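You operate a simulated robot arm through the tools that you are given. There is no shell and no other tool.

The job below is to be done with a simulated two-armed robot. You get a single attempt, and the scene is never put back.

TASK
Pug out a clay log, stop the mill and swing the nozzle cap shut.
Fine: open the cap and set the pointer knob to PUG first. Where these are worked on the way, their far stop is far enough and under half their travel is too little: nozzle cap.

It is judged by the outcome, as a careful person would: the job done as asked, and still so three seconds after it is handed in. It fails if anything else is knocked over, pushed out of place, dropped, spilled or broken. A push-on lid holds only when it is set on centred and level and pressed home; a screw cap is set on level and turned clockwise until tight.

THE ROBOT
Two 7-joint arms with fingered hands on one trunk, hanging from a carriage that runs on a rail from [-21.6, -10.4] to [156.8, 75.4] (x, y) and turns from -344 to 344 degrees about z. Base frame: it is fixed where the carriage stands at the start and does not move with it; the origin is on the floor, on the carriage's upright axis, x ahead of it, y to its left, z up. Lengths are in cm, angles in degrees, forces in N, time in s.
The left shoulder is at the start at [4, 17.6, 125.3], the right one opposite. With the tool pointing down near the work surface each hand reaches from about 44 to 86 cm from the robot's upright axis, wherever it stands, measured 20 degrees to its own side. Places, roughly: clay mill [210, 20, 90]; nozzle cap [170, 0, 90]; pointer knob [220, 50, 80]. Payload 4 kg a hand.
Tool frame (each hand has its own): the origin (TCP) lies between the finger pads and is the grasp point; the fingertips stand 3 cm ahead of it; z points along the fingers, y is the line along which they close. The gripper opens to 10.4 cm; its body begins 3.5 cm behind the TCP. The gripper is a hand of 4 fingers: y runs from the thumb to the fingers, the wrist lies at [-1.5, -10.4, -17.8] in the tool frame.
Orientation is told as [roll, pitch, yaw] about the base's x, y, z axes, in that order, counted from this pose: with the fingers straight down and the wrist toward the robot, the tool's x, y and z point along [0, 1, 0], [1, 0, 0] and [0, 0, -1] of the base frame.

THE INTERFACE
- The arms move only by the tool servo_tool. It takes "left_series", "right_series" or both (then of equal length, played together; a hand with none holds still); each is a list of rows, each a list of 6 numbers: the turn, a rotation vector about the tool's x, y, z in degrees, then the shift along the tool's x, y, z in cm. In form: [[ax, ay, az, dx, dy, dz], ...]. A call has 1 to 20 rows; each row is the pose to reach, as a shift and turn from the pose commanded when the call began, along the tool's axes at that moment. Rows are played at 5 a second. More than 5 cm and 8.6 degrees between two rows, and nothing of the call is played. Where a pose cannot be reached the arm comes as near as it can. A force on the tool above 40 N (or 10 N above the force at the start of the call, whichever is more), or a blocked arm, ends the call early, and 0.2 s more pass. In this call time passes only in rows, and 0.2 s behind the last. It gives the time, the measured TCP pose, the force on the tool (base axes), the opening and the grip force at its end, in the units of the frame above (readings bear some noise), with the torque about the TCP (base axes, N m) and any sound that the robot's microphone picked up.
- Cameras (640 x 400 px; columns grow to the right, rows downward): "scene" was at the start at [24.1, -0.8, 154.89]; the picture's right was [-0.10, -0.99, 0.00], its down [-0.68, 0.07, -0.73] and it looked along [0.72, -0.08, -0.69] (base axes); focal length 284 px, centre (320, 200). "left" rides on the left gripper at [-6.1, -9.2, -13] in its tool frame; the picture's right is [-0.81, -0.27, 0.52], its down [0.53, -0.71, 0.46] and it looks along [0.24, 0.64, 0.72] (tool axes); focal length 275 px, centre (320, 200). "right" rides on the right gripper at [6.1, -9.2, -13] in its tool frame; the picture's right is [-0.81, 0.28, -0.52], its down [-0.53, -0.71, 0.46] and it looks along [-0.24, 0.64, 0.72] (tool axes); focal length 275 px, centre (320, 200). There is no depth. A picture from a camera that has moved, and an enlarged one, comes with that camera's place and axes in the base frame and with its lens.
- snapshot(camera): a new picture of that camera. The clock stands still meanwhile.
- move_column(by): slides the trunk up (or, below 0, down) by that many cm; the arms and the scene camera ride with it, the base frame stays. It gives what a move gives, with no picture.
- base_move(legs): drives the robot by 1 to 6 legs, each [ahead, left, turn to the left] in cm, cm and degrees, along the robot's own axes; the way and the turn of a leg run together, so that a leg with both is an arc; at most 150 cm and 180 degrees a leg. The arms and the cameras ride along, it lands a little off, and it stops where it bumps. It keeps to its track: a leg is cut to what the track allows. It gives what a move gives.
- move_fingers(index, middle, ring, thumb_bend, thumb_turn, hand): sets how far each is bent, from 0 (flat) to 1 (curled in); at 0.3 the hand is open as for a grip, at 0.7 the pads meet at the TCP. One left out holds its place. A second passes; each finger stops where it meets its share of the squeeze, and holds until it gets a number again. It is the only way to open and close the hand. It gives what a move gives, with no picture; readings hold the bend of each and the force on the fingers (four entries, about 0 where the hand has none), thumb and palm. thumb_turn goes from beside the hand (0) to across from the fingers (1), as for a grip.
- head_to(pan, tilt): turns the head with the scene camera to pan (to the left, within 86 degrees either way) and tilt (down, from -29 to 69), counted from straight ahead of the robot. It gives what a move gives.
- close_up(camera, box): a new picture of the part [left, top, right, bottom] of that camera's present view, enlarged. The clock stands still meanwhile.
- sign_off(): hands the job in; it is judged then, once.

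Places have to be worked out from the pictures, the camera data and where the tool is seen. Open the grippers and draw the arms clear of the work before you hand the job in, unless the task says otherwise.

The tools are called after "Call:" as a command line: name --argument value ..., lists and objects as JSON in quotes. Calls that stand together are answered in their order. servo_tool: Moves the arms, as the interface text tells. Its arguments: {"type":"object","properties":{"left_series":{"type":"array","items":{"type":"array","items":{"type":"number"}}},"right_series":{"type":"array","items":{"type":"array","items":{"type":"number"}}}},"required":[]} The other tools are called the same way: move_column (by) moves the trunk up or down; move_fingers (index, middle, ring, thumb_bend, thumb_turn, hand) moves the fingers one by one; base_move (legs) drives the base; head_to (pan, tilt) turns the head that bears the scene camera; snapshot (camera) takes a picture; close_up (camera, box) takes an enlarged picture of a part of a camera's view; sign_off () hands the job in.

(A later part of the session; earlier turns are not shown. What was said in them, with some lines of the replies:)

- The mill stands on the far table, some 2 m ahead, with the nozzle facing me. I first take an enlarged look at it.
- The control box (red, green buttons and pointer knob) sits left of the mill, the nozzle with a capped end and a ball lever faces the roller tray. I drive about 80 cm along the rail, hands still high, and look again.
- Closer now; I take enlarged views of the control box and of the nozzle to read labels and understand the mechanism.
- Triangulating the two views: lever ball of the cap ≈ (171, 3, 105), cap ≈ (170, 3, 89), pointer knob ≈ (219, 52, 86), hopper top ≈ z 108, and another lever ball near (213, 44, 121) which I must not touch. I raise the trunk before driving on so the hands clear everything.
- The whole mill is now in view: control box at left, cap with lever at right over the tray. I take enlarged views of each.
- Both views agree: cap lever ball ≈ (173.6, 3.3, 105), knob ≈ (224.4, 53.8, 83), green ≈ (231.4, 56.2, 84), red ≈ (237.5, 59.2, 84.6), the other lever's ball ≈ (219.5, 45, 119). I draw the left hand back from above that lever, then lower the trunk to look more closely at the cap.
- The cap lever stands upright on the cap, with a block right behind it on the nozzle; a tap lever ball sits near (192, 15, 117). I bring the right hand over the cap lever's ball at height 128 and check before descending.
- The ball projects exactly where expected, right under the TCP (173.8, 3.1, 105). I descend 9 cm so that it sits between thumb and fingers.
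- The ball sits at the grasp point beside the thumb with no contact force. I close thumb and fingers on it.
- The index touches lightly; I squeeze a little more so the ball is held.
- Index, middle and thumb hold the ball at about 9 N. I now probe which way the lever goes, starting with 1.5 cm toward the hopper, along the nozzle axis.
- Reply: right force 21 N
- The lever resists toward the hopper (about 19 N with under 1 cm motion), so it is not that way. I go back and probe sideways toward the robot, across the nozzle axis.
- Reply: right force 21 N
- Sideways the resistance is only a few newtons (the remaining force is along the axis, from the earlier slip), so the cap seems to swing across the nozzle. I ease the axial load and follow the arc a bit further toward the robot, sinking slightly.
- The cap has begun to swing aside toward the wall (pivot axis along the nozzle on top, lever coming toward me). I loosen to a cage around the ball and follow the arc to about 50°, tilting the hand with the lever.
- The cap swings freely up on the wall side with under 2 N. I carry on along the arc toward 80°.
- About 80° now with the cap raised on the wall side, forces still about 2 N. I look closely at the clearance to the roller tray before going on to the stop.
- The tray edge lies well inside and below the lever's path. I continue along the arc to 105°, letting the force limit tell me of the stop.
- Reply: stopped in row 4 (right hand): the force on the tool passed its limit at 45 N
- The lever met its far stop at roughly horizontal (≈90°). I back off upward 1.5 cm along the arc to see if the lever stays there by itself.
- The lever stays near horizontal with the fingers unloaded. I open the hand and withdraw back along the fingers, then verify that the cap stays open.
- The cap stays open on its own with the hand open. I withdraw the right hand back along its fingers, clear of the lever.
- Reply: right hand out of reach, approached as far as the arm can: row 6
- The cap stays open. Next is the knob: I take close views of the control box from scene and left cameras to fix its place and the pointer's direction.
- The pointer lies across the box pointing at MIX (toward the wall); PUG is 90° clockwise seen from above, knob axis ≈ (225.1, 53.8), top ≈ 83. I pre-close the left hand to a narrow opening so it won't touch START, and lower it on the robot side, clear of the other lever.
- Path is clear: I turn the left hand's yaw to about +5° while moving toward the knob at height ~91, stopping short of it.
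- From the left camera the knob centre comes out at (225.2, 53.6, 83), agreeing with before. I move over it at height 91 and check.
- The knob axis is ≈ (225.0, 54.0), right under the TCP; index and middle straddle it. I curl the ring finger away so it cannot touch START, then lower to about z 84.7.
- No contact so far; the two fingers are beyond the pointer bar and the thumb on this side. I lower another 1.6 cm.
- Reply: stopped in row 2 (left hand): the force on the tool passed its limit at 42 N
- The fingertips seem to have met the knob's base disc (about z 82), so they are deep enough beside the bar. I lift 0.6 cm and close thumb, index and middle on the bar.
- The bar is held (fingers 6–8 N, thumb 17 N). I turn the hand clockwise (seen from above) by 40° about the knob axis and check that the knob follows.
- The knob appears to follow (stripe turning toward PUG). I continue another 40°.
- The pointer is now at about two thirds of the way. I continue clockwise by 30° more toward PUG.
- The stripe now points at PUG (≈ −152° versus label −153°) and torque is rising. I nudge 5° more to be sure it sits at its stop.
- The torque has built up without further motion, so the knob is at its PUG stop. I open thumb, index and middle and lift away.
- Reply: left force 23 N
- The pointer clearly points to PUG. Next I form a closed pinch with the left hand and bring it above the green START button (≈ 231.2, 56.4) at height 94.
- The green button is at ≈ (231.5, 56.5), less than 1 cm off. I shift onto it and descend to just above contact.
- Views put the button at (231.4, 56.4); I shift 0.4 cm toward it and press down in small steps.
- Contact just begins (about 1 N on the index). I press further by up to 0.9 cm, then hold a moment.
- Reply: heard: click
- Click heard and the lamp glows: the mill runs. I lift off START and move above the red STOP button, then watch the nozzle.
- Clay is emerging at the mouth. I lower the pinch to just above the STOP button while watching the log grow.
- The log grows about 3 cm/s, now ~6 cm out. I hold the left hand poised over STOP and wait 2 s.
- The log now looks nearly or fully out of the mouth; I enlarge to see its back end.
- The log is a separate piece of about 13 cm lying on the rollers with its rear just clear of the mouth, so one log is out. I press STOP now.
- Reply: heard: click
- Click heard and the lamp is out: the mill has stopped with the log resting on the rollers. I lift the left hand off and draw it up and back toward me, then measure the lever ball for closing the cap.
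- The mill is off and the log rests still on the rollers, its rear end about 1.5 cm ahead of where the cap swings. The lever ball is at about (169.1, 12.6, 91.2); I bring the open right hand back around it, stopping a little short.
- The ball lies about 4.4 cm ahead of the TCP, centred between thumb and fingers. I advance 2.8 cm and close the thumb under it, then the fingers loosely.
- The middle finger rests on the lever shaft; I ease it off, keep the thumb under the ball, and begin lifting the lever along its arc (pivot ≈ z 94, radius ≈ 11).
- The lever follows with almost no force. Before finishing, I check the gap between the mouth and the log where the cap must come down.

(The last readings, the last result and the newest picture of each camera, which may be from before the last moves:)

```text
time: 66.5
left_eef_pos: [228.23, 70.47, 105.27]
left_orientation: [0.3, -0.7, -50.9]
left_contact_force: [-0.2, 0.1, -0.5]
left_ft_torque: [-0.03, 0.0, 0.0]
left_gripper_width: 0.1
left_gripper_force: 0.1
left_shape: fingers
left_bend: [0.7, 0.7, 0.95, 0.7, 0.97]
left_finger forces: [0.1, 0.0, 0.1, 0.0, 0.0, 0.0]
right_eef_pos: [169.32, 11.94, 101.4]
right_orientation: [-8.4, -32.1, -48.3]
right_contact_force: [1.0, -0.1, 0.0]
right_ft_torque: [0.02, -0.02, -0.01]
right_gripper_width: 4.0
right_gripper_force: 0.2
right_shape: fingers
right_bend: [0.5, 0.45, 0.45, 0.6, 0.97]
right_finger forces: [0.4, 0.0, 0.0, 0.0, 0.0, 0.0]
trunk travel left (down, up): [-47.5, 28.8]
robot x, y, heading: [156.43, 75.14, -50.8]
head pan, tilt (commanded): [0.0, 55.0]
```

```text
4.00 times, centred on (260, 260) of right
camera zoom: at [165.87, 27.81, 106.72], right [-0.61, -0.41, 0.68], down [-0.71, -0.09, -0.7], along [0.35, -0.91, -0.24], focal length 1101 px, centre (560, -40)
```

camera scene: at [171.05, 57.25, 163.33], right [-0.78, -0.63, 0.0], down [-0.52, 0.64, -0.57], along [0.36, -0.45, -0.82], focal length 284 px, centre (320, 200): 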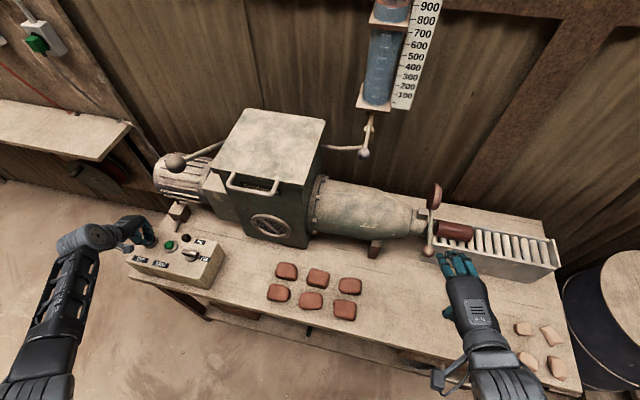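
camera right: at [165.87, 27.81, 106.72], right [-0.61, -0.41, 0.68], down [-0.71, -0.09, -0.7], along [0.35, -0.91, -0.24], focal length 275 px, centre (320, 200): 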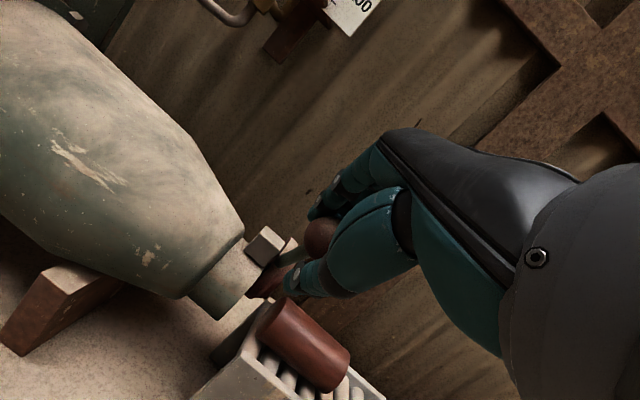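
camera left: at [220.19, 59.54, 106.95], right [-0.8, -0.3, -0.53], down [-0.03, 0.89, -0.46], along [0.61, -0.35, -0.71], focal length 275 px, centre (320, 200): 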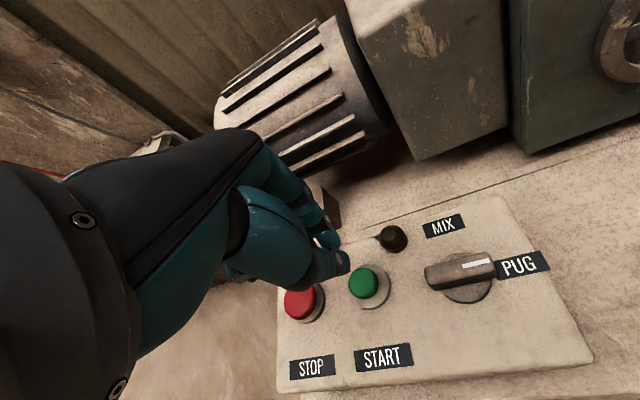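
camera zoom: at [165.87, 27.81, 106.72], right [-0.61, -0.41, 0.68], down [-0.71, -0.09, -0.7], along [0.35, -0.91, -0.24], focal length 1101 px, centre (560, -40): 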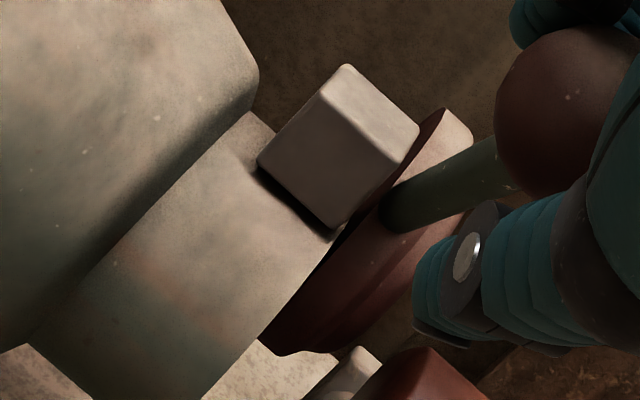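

There is over 1 cm between the cap's front edge and the log. I continue the arc to about 15° from shut.

Call:
servo_tool --right_series '[[4.85, 1.17, 0, -0.45, 1.87, -0.58], [10.7, 2.57, 0, -0.93, 3.85, -0.8], [17.5, 4.2, 0, -1.41, 5.85, -0.69], [23.3, 5.6, 0, -1.87, 7.78, -0.23]]'

Call:
close_up --camera "right" --box '[180, 190, 372, 310]'

Call:
close_up --camera "scene" --box '[380, 150, 540, 250]'

```text
time: 67.5
left_eef_pos: [228.26, 70.33, 105.33]
left_orientation: [0.3, -0.9, -50.9]
left_contact_force: [-0.3, -0.3, 0.6]
left_ft_torque: [-0.02, -0.04, 0.01]
left_gripper_width: 0.08
left_gripper_force: 0.1
left_shape: fingers
left_bend: [0.7, 0.7, 0.95, 0.7, 0.97]
left_finger forces: [0.0, 0.1, 0.1, 0.0, 0.1, 0.0]
right_eef_pos: [172.38, 6.01, 105.73]
right_orientation: [-1.9, -8.8, -50.5]
right_contact_force: [0.8, -0.5, 0.3]
right_ft_torque: [-0.02, 0.0, 0.0]
right_gripper_width: 3.98
right_gripper_force: 0.0
right_shape: fingers
right_bend: [0.5, 0.45, 0.45, 0.6, 0.97]
right_finger forces: [0.1, 0.0, 0.0, 0.0, 0.0, 0.1]
trunk travel left (down, up): [-47.5, 28.8]
robot x, y, heading: [156.49, 75.26, -50.9]
head pan, tilt (commanded): [0.0, 55.0]
```

```text
3.33 times, centred on (276, 250) of right
camera zoom: at [170.44, 18.64, 117.14], right [-0.49, -0.65, 0.58], down [-0.83, 0.14, -0.54], along [0.27, -0.75, -0.61], focal length 918 px, centre (467, 33)
```

zoom: 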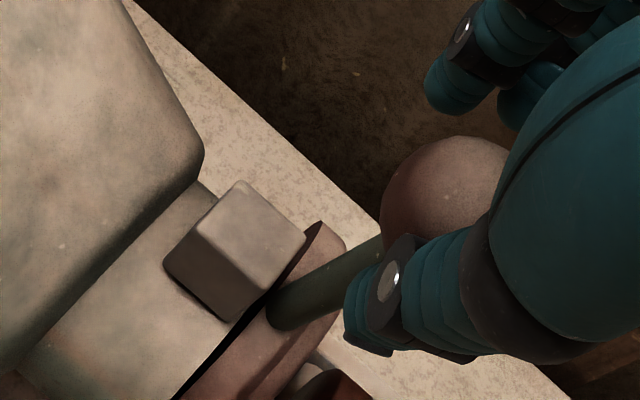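

```text
4.00 times, centred on (460, 200) of scene
camera zoom: at [171.05, 57.23, 163.33], right [-0.78, -0.63, 0.0], down [-0.52, 0.64, -0.57], along [0.36, -0.45, -0.82], focal length 1136 px, centre (-240, 200)
```

zoom: 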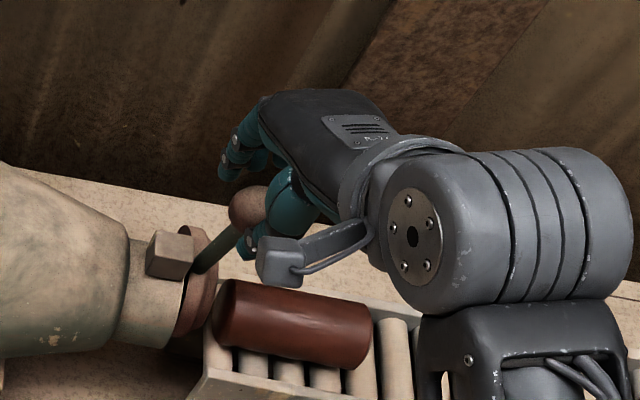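

The cap is almost over the mouth and the log is untouched. I push the last bit to shut, watching the force.

Call:
servo_tool --right_series '[[3.9, 0.94, 0, -0.36, 1.51, -0.08], [7.76, 1.87, 0, -0.54, 2.25, -0.07], [7.76, 1.87, 0, -0.72, 2.98, -0.07], [7.76, 1.87, 0, -0.83, 3.46, 0], [7.76, 1.87, 0, -0.95, 3.94, 0.07]]'

Call:
close_up --camera "right" --box '[180, 190, 372, 310]'

Call:
close_up --camera "scene" --box '[380, 150, 540, 250]'

```text
time: 68.7
left_eef_pos: [228.19, 70.53, 105.3]
left_orientation: [0.2, -0.9, -50.9]
left_contact_force: [-0.8, -0.6, -0.4]
left_ft_torque: [-0.03, -0.01, -0.01]
left_gripper_width: 0.11
left_gripper_force: 0.1
left_shape: fingers
left_bend: [0.7, 0.7, 0.95, 0.7, 0.97]
left_finger forces: [0.1, 0.1, 0.1, 0.0, 0.0, 0.1]
right_eef_pos: [173.98, 2.57, 106.39]
right_orientation: [0.1, -1.1, -50.6]
right_contact_force: [-1.1, 1.0, 0.1]
right_ft_torque: [0.03, 0.03, -0.04]
right_gripper_width: 4.13
right_gripper_force: 0.9
right_shape: fingers
right_bend: [0.5, 0.45, 0.45, 0.59, 0.97]
right_finger forces: [0.0, 0.0, 0.1, 0.1, 1.4, 0.1]
trunk travel left (down, up): [-47.5, 28.8]
robot x, y, heading: [156.34, 75.16, -51.0]
head pan, tilt (commanded): [0.0, 55.0]
```

```text
3.33 times, centred on (276, 250) of right
camera zoom: at [172.76, 13.68, 119.32], right [-0.46, -0.72, 0.52], down [-0.86, 0.21, -0.47], along [0.23, -0.66, -0.71], focal length 918 px, centre (467, 33)
```

zoom: 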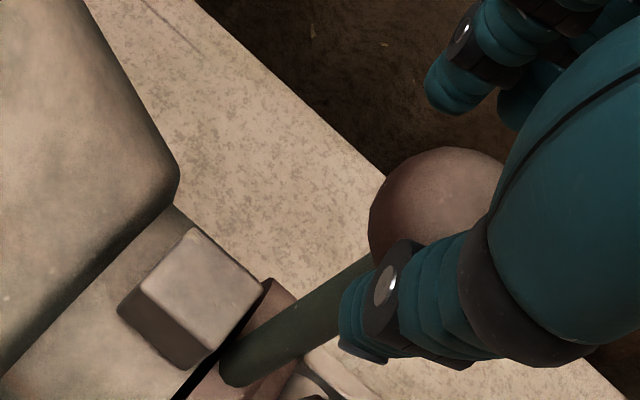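

```text
4.00 times, centred on (460, 200) of scene
camera zoom: at [171.04, 57.27, 163.32], right [-0.78, -0.63, 0.0], down [-0.52, 0.64, -0.57], along [0.36, -0.45, -0.82], focal length 1136 px, centre (-240, 200)
```

zoom: 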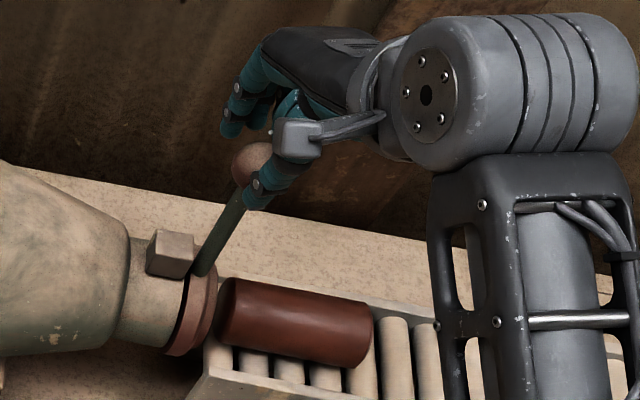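

The ball is back within about 0.3 cm of its original place. I push a further small amount until the stop is felt.

Call:
servo_tool --right_series '[[0, 0, 0, -0.09, 0.39, 0], [0, 0, 0, -0.19, 0.78, 0], [0, 0, 0, -0.28, 1.16, 0]]'

Call:
close_up --camera "scene" --box '[390, 175, 470, 225]'

```text
time: 69.5
left_eef_pos: [228.21, 70.51, 105.24]
left_orientation: [0.3, -0.8, -50.8]
left_contact_force: [-0.8, 0.1, -0.1]
left_ft_torque: [-0.04, -0.02, -0.02]
left_gripper_width: 0.11
left_gripper_force: 0.2
left_shape: fingers
left_bend: [0.7, 0.7, 0.95, 0.7, 0.97]
left_finger forces: [0.0, 0.0, 0.1, 0.0, 0.0, 0.0]
right_eef_pos: [174.58, 1.48, 106.42]
right_orientation: [0.1, -1.2, -50.6]
right_contact_force: [-2.8, 8.5, 5.0]
right_ft_torque: [0.32, 0.13, -0.06]
right_gripper_width: 5.13
right_gripper_force: 4.2
right_shape: fingers
right_bend: [0.5, 0.45, 0.45, 0.53, 0.96]
right_finger forces: [0.1, 0.0, 0.0, 0.0, 8.9, 0.0]
trunk travel left (down, up): [-47.5, 28.8]
robot x, y, heading: [156.35, 74.93, -50.8]
head pan, tilt (commanded): [0.0, 55.0]
```

```text
8.00 times, centred on (430, 200) of scene
camera zoom: at [171.02, 57.3, 163.31], right [-0.78, -0.63, 0.0], down [-0.52, 0.64, -0.57], along [0.36, -0.44, -0.82], focal length 2272 px, centre (-560, 200)
```

zoom: 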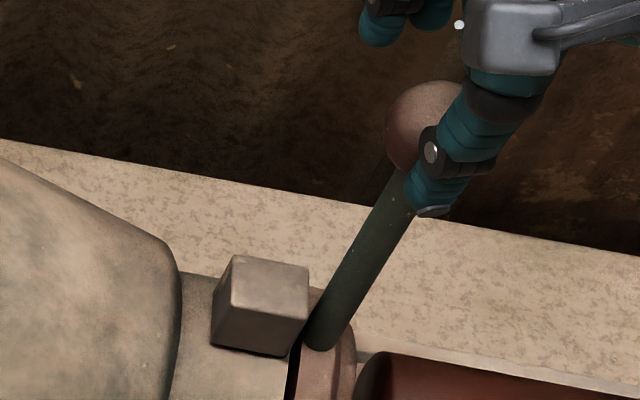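

The stop is felt (9 N on the thumb) and the lever stands exactly as at the start: the cap is shut. I unload, open the right hand, and lift straight up off the ball.

Call:
servo_tool --right_series '[[0, 0, 0, 0.15, -0.6, 0]]'

Call:
move_fingers --hand "right" --index 0.3 --middle 0.3 --ring 0.3 --thumb_bend 0.3

Call:
servo_tool --right_series '[[0, 0, 0, 0, 0, -2], [0, 0, 0, 0, 0, -5], [0, 0, 0, 0, 0, -9], [0, 0, 0, 0, 0, -13], [0, 0, 0, 0, -4, -15], [0, 0, 0, 0, -8, -16], [0, 0, 0, 0, -12, -17], [0, 0, 0, 0, -16, -18]]'

Call:
snapshot --camera "scene"

Call:
close_up --camera "scene" --box '[380, 160, 540, 260]'

Call:
close_up --camera "right" --box '[150, 180, 390, 330]'

```text
time: 69.9
left_eef_pos: [228.27, 70.44, 105.28]
left_orientation: [0.3, -0.8, -50.8]
left_contact_force: [-0.2, -0.5, 0.7]
left_ft_torque: [0.02, 0.03, 0.0]
left_gripper_width: 0.09
left_gripper_force: 0.0
left_shape: fingers
left_bend: [0.7, 0.7, 0.95, 0.7, 0.97]
left_finger forces: [0.0, 0.0, 0.1, 0.0, 0.1, 0.0]
right_eef_pos: [174.36, 2.02, 106.37]
right_orientation: [0.2, -1.1, -50.7]
right_contact_force: [-0.7, 4.5, 1.2]
right_ft_torque: [0.14, 0.05, -0.03]
right_gripper_width: 4.63
right_gripper_force: 2.2
right_shape: fingers
right_bend: [0.5, 0.45, 0.45, 0.56, 0.96]
right_finger forces: [0.0, 0.1, 0.0, 0.0, 3.9, 0.0]
trunk travel left (down, up): [-47.5, 28.8]
robot x, y, heading: [156.28, 74.96, -50.9]
head pan, tilt (commanded): [0.0, 55.0]
```

```text
time: 70.9
left_eef_pos: [228.23, 70.46, 105.36]
left_orientation: [0.3, -0.8, -51.0]
left_contact_force: [-0.2, 0.1, 0.3]
left_ft_torque: [0.02, 0.0, -0.02]
left_gripper_width: 0.08
left_gripper_force: 0.0
left_shape: fingers
left_bend: [0.7, 0.7, 0.95, 0.7, 0.97]
left_finger forces: [0.0, 0.0, 0.0, 0.0, 0.1, 0.0]
right_eef_pos: [174.33, 2.12, 106.4]
right_orientation: [0.1, -1.1, -50.6]
right_contact_force: [0.1, 0.5, -0.5]
right_ft_torque: [0.02, 0.0, 0.0]
right_gripper_width: 10.26
right_gripper_force: 0.0
right_shape: fingers
right_bend: [0.3, 0.3, 0.3, 0.3, 0.97]
right_finger forces: [0.0, 0.0, 0.0, 0.0, 0.0, 0.0]
trunk travel left (down, up): [-47.5, 28.8]
robot x, y, heading: [156.32, 75.01, -50.8]
head pan, tilt (commanded): [0.0, 55.0]
```

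```text
time: 72.7
left_eef_pos: [228.19, 70.53, 105.24]
left_orientation: [0.3, -0.8, -51.0]
left_contact_force: [-0.7, 0.8, -0.1]
left_ft_torque: [-0.03, 0.01, 0.01]
left_gripper_width: 0.12
left_gripper_force: 0.0
left_shape: fingers
left_bend: [0.7, 0.7, 0.95, 0.7, 0.97]
left_finger forces: [0.0, 0.0, 0.0, 0.0, 0.0, 0.1]
right_eef_pos: [163.89, 14.67, 124.01]
right_orientation: [0.0, -1.1, -50.6]
right_contact_force: [-0.5, -0.3, 0.2]
right_ft_torque: [0.04, 0.0, 0.0]
right_gripper_width: 10.29
right_gripper_force: 0.1
right_shape: fingers
right_bend: [0.3, 0.3, 0.3, 0.3, 0.97]
right_finger forces: [0.1, 0.0, 0.0, 0.1, 0.0, 0.0]
trunk travel left (down, up): [-47.5, 28.8]
robot x, y, heading: [156.29, 74.86, -51.0]
head pan, tilt (commanded): [0.0, 55.0]
```

```text
taken
camera scene: at [171.03, 57.26, 163.31], right [-0.78, -0.63, 0.0], down [-0.52, 0.64, -0.57], along [0.36, -0.45, -0.82], focal length 284 px, centre (320, 200)
```

scene: 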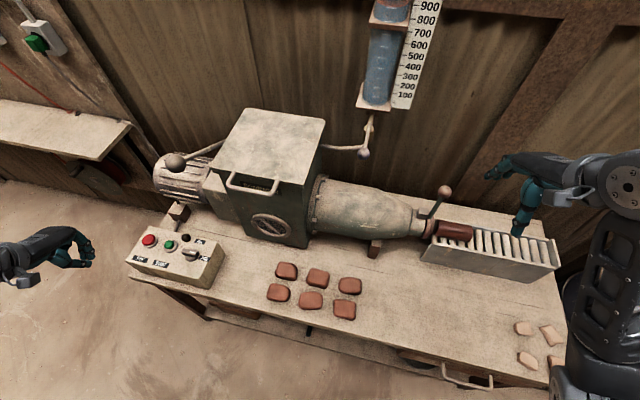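

```text
4.00 times, centred on (460, 210) of scene
camera zoom: at [171.03, 57.26, 163.31], right [-0.78, -0.63, 0.0], down [-0.52, 0.64, -0.57], along [0.36, -0.45, -0.82], focal length 1136 px, centre (-240, 160)
```

zoom: 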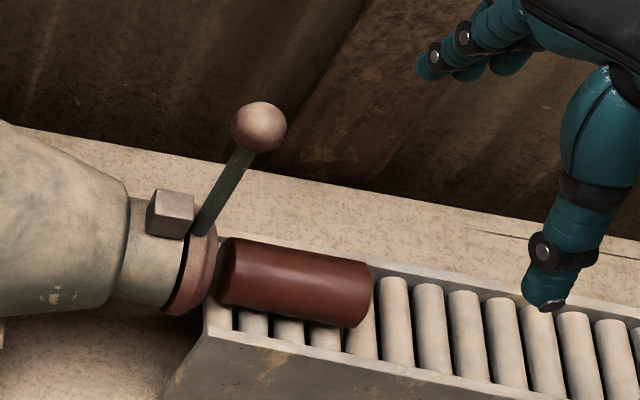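

```text
2.67 times, centred on (270, 255) of right
camera zoom: at [162.7, 25.71, 136.85], right [-0.46, -0.72, 0.52], down [-0.86, 0.21, -0.47], along [0.23, -0.66, -0.71], focal length 734 px, centre (453, 53)
```

zoom: 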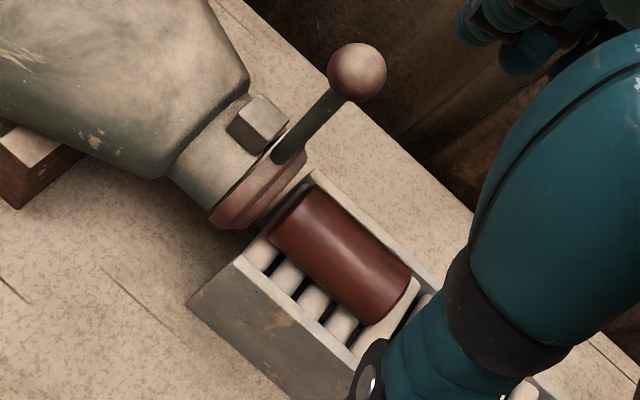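

The cap is shut with the lever upright as at the start, the log rests on the rollers, and the lamp is out. I open the left hand and draw both arms further clear before a last check.

Call:
move_fingers --hand "left" --index 0.3 --middle 0.3 --ring 0.3 --thumb_bend 0.3

Call:
servo_tool --left_series '[[0, 0, 0, 0, -2, -4], [0, 0, 0, 0, -4, -8], [0, 0, 0, 0, -6, -12]]' --right_series '[[0, 0, 0, 0, -3, -3], [0, 0, 0, 0, -6, -6], [0, 0, 0, 0, -8, -8]]'

Call:
snapshot --camera "scene"

Call:
close_up --camera "scene" --box '[110, 200, 270, 300]'

Call:
close_up --camera "scene" --box '[380, 160, 540, 260]'

```text
time: 73.7
left_eef_pos: [228.28, 70.55, 105.23]
left_orientation: [0.3, -0.8, -50.9]
left_contact_force: [0.8, -0.9, -0.1]
left_ft_torque: [-0.02, -0.01, -0.02]
left_gripper_width: 10.27
left_gripper_force: 0.0
left_shape: fingers
left_bend: [0.3, 0.3, 0.3, 0.3, 0.97]
left_finger forces: [0.0, 0.0, 0.1, 0.0, 0.0, 0.0]
right_eef_pos: [163.94, 14.54, 123.94]
right_orientation: [0.1, -1.2, -50.6]
right_contact_force: [-0.3, 0.0, -0.3]
right_ft_torque: [-0.02, 0.03, -0.02]
right_gripper_width: 10.32
right_gripper_force: 0.1
right_shape: fingers
right_bend: [0.3, 0.3, 0.3, 0.3, 0.97]
right_finger forces: [0.0, 0.1, 0.0, 0.0, 0.0, 0.0]
trunk travel left (down, up): [-47.5, 28.8]
robot x, y, heading: [156.29, 75.27, -50.9]
head pan, tilt (commanded): [0.0, 55.0]
```

```text
time: 74.5
left_eef_pos: [224.48, 75.14, 117.11]
left_orientation: [0.3, -0.9, -50.9]
left_contact_force: [0.1, -0.4, -0.2]
left_ft_torque: [0.02, 0.02, 0.01]
left_gripper_width: 10.28
left_gripper_force: 0.0
left_shape: fingers
left_bend: [0.3, 0.3, 0.3, 0.3, 0.97]
left_finger forces: [0.1, 0.0, 0.1, 0.1, 0.1, 0.0]
right_eef_pos: [158.71, 21.02, 131.91]
right_orientation: [0.1, -1.2, -50.5]
right_contact_force: [-0.6, 0.3, -0.7]
right_ft_torque: [0.01, -0.01, 0.03]
right_gripper_width: 10.3
right_gripper_force: 0.1
right_shape: fingers
right_bend: [0.3, 0.3, 0.3, 0.3, 0.97]
right_finger forces: [0.0, 0.0, 0.0, 0.0, 0.0, 0.0]
trunk travel left (down, up): [-47.5, 28.8]
robot x, y, heading: [156.61, 75.31, -50.9]
head pan, tilt (commanded): [0.0, 55.0]
```

```text
taken
camera scene: at [171.03, 57.25, 163.31], right [-0.78, -0.63, 0.0], down [-0.52, 0.64, -0.57], along [0.36, -0.45, -0.82], focal length 284 px, centre (320, 200)
```

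scene: 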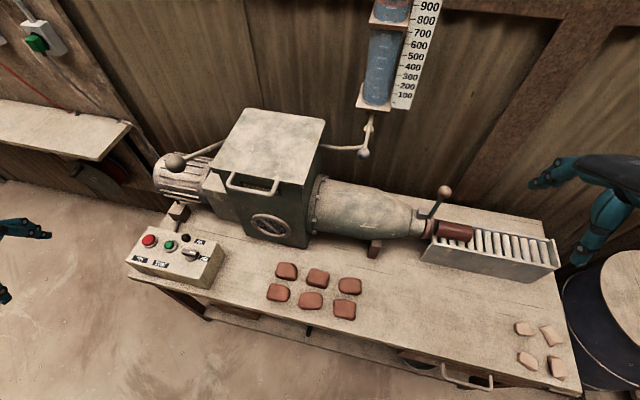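

```text
4.00 times, centred on (190, 250) of scene
camera zoom: at [171.03, 57.25, 163.31], right [-0.78, -0.63, 0.0], down [-0.52, 0.64, -0.57], along [0.36, -0.45, -0.82], focal length 1136 px, centre (840, 0)
```

zoom: 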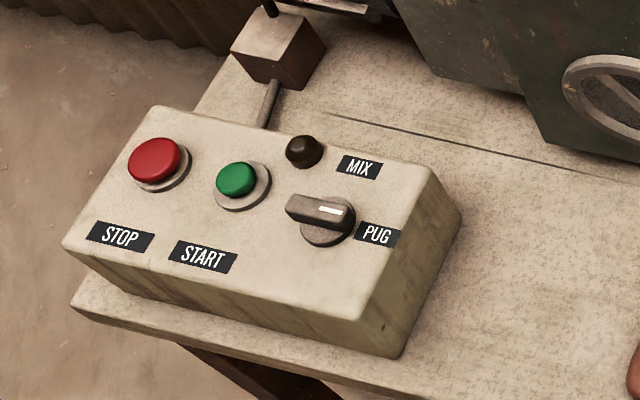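

```text
4.00 times, centred on (460, 210) of scene
camera zoom: at [171.03, 57.25, 163.31], right [-0.78, -0.63, 0.0], down [-0.52, 0.64, -0.57], along [0.36, -0.45, -0.82], focal length 1136 px, centre (-240, 160)
```

zoom: 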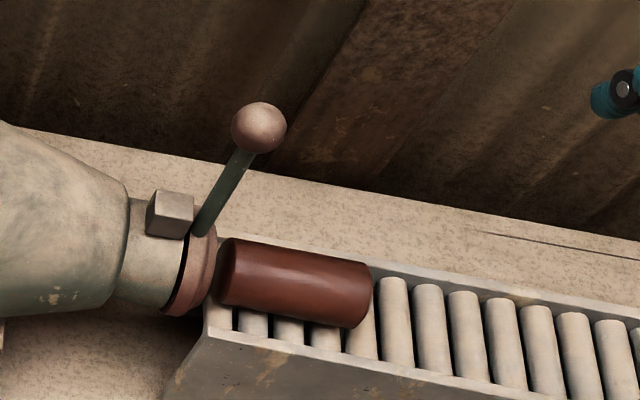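

The log lies on the rollers, the mill's lamp is out, the pointer is at PUG, the cap is shut, and nothing else has been disturbed. Both hands are open and clear, so I hand in the job.

Call:
sign_off

```text
The job is handed in.
```

The job is done and handed in. One clay log, about 13 cm long, is lying on the roller tray, the mill is stopped and the nozzle cap is shut.

- **Cap opened:** I swung it to its far stop before starting the mill, and it stayed open by itself while the mill ran.
- **Knob:** It is at its PUG stop and I left it there.
- **Mill:** START clicked and the lamp came on. I pressed STOP once the log was fully out. STOP clicked and the lamp went dark.
- **Cap closed:** I pushed it until it met its stop, and the lever is upright again as at the start. The log was not touched as the cap came down.

In the last pictures, nothing else had been moved or knocked over. Both hands are open and clear of the work.
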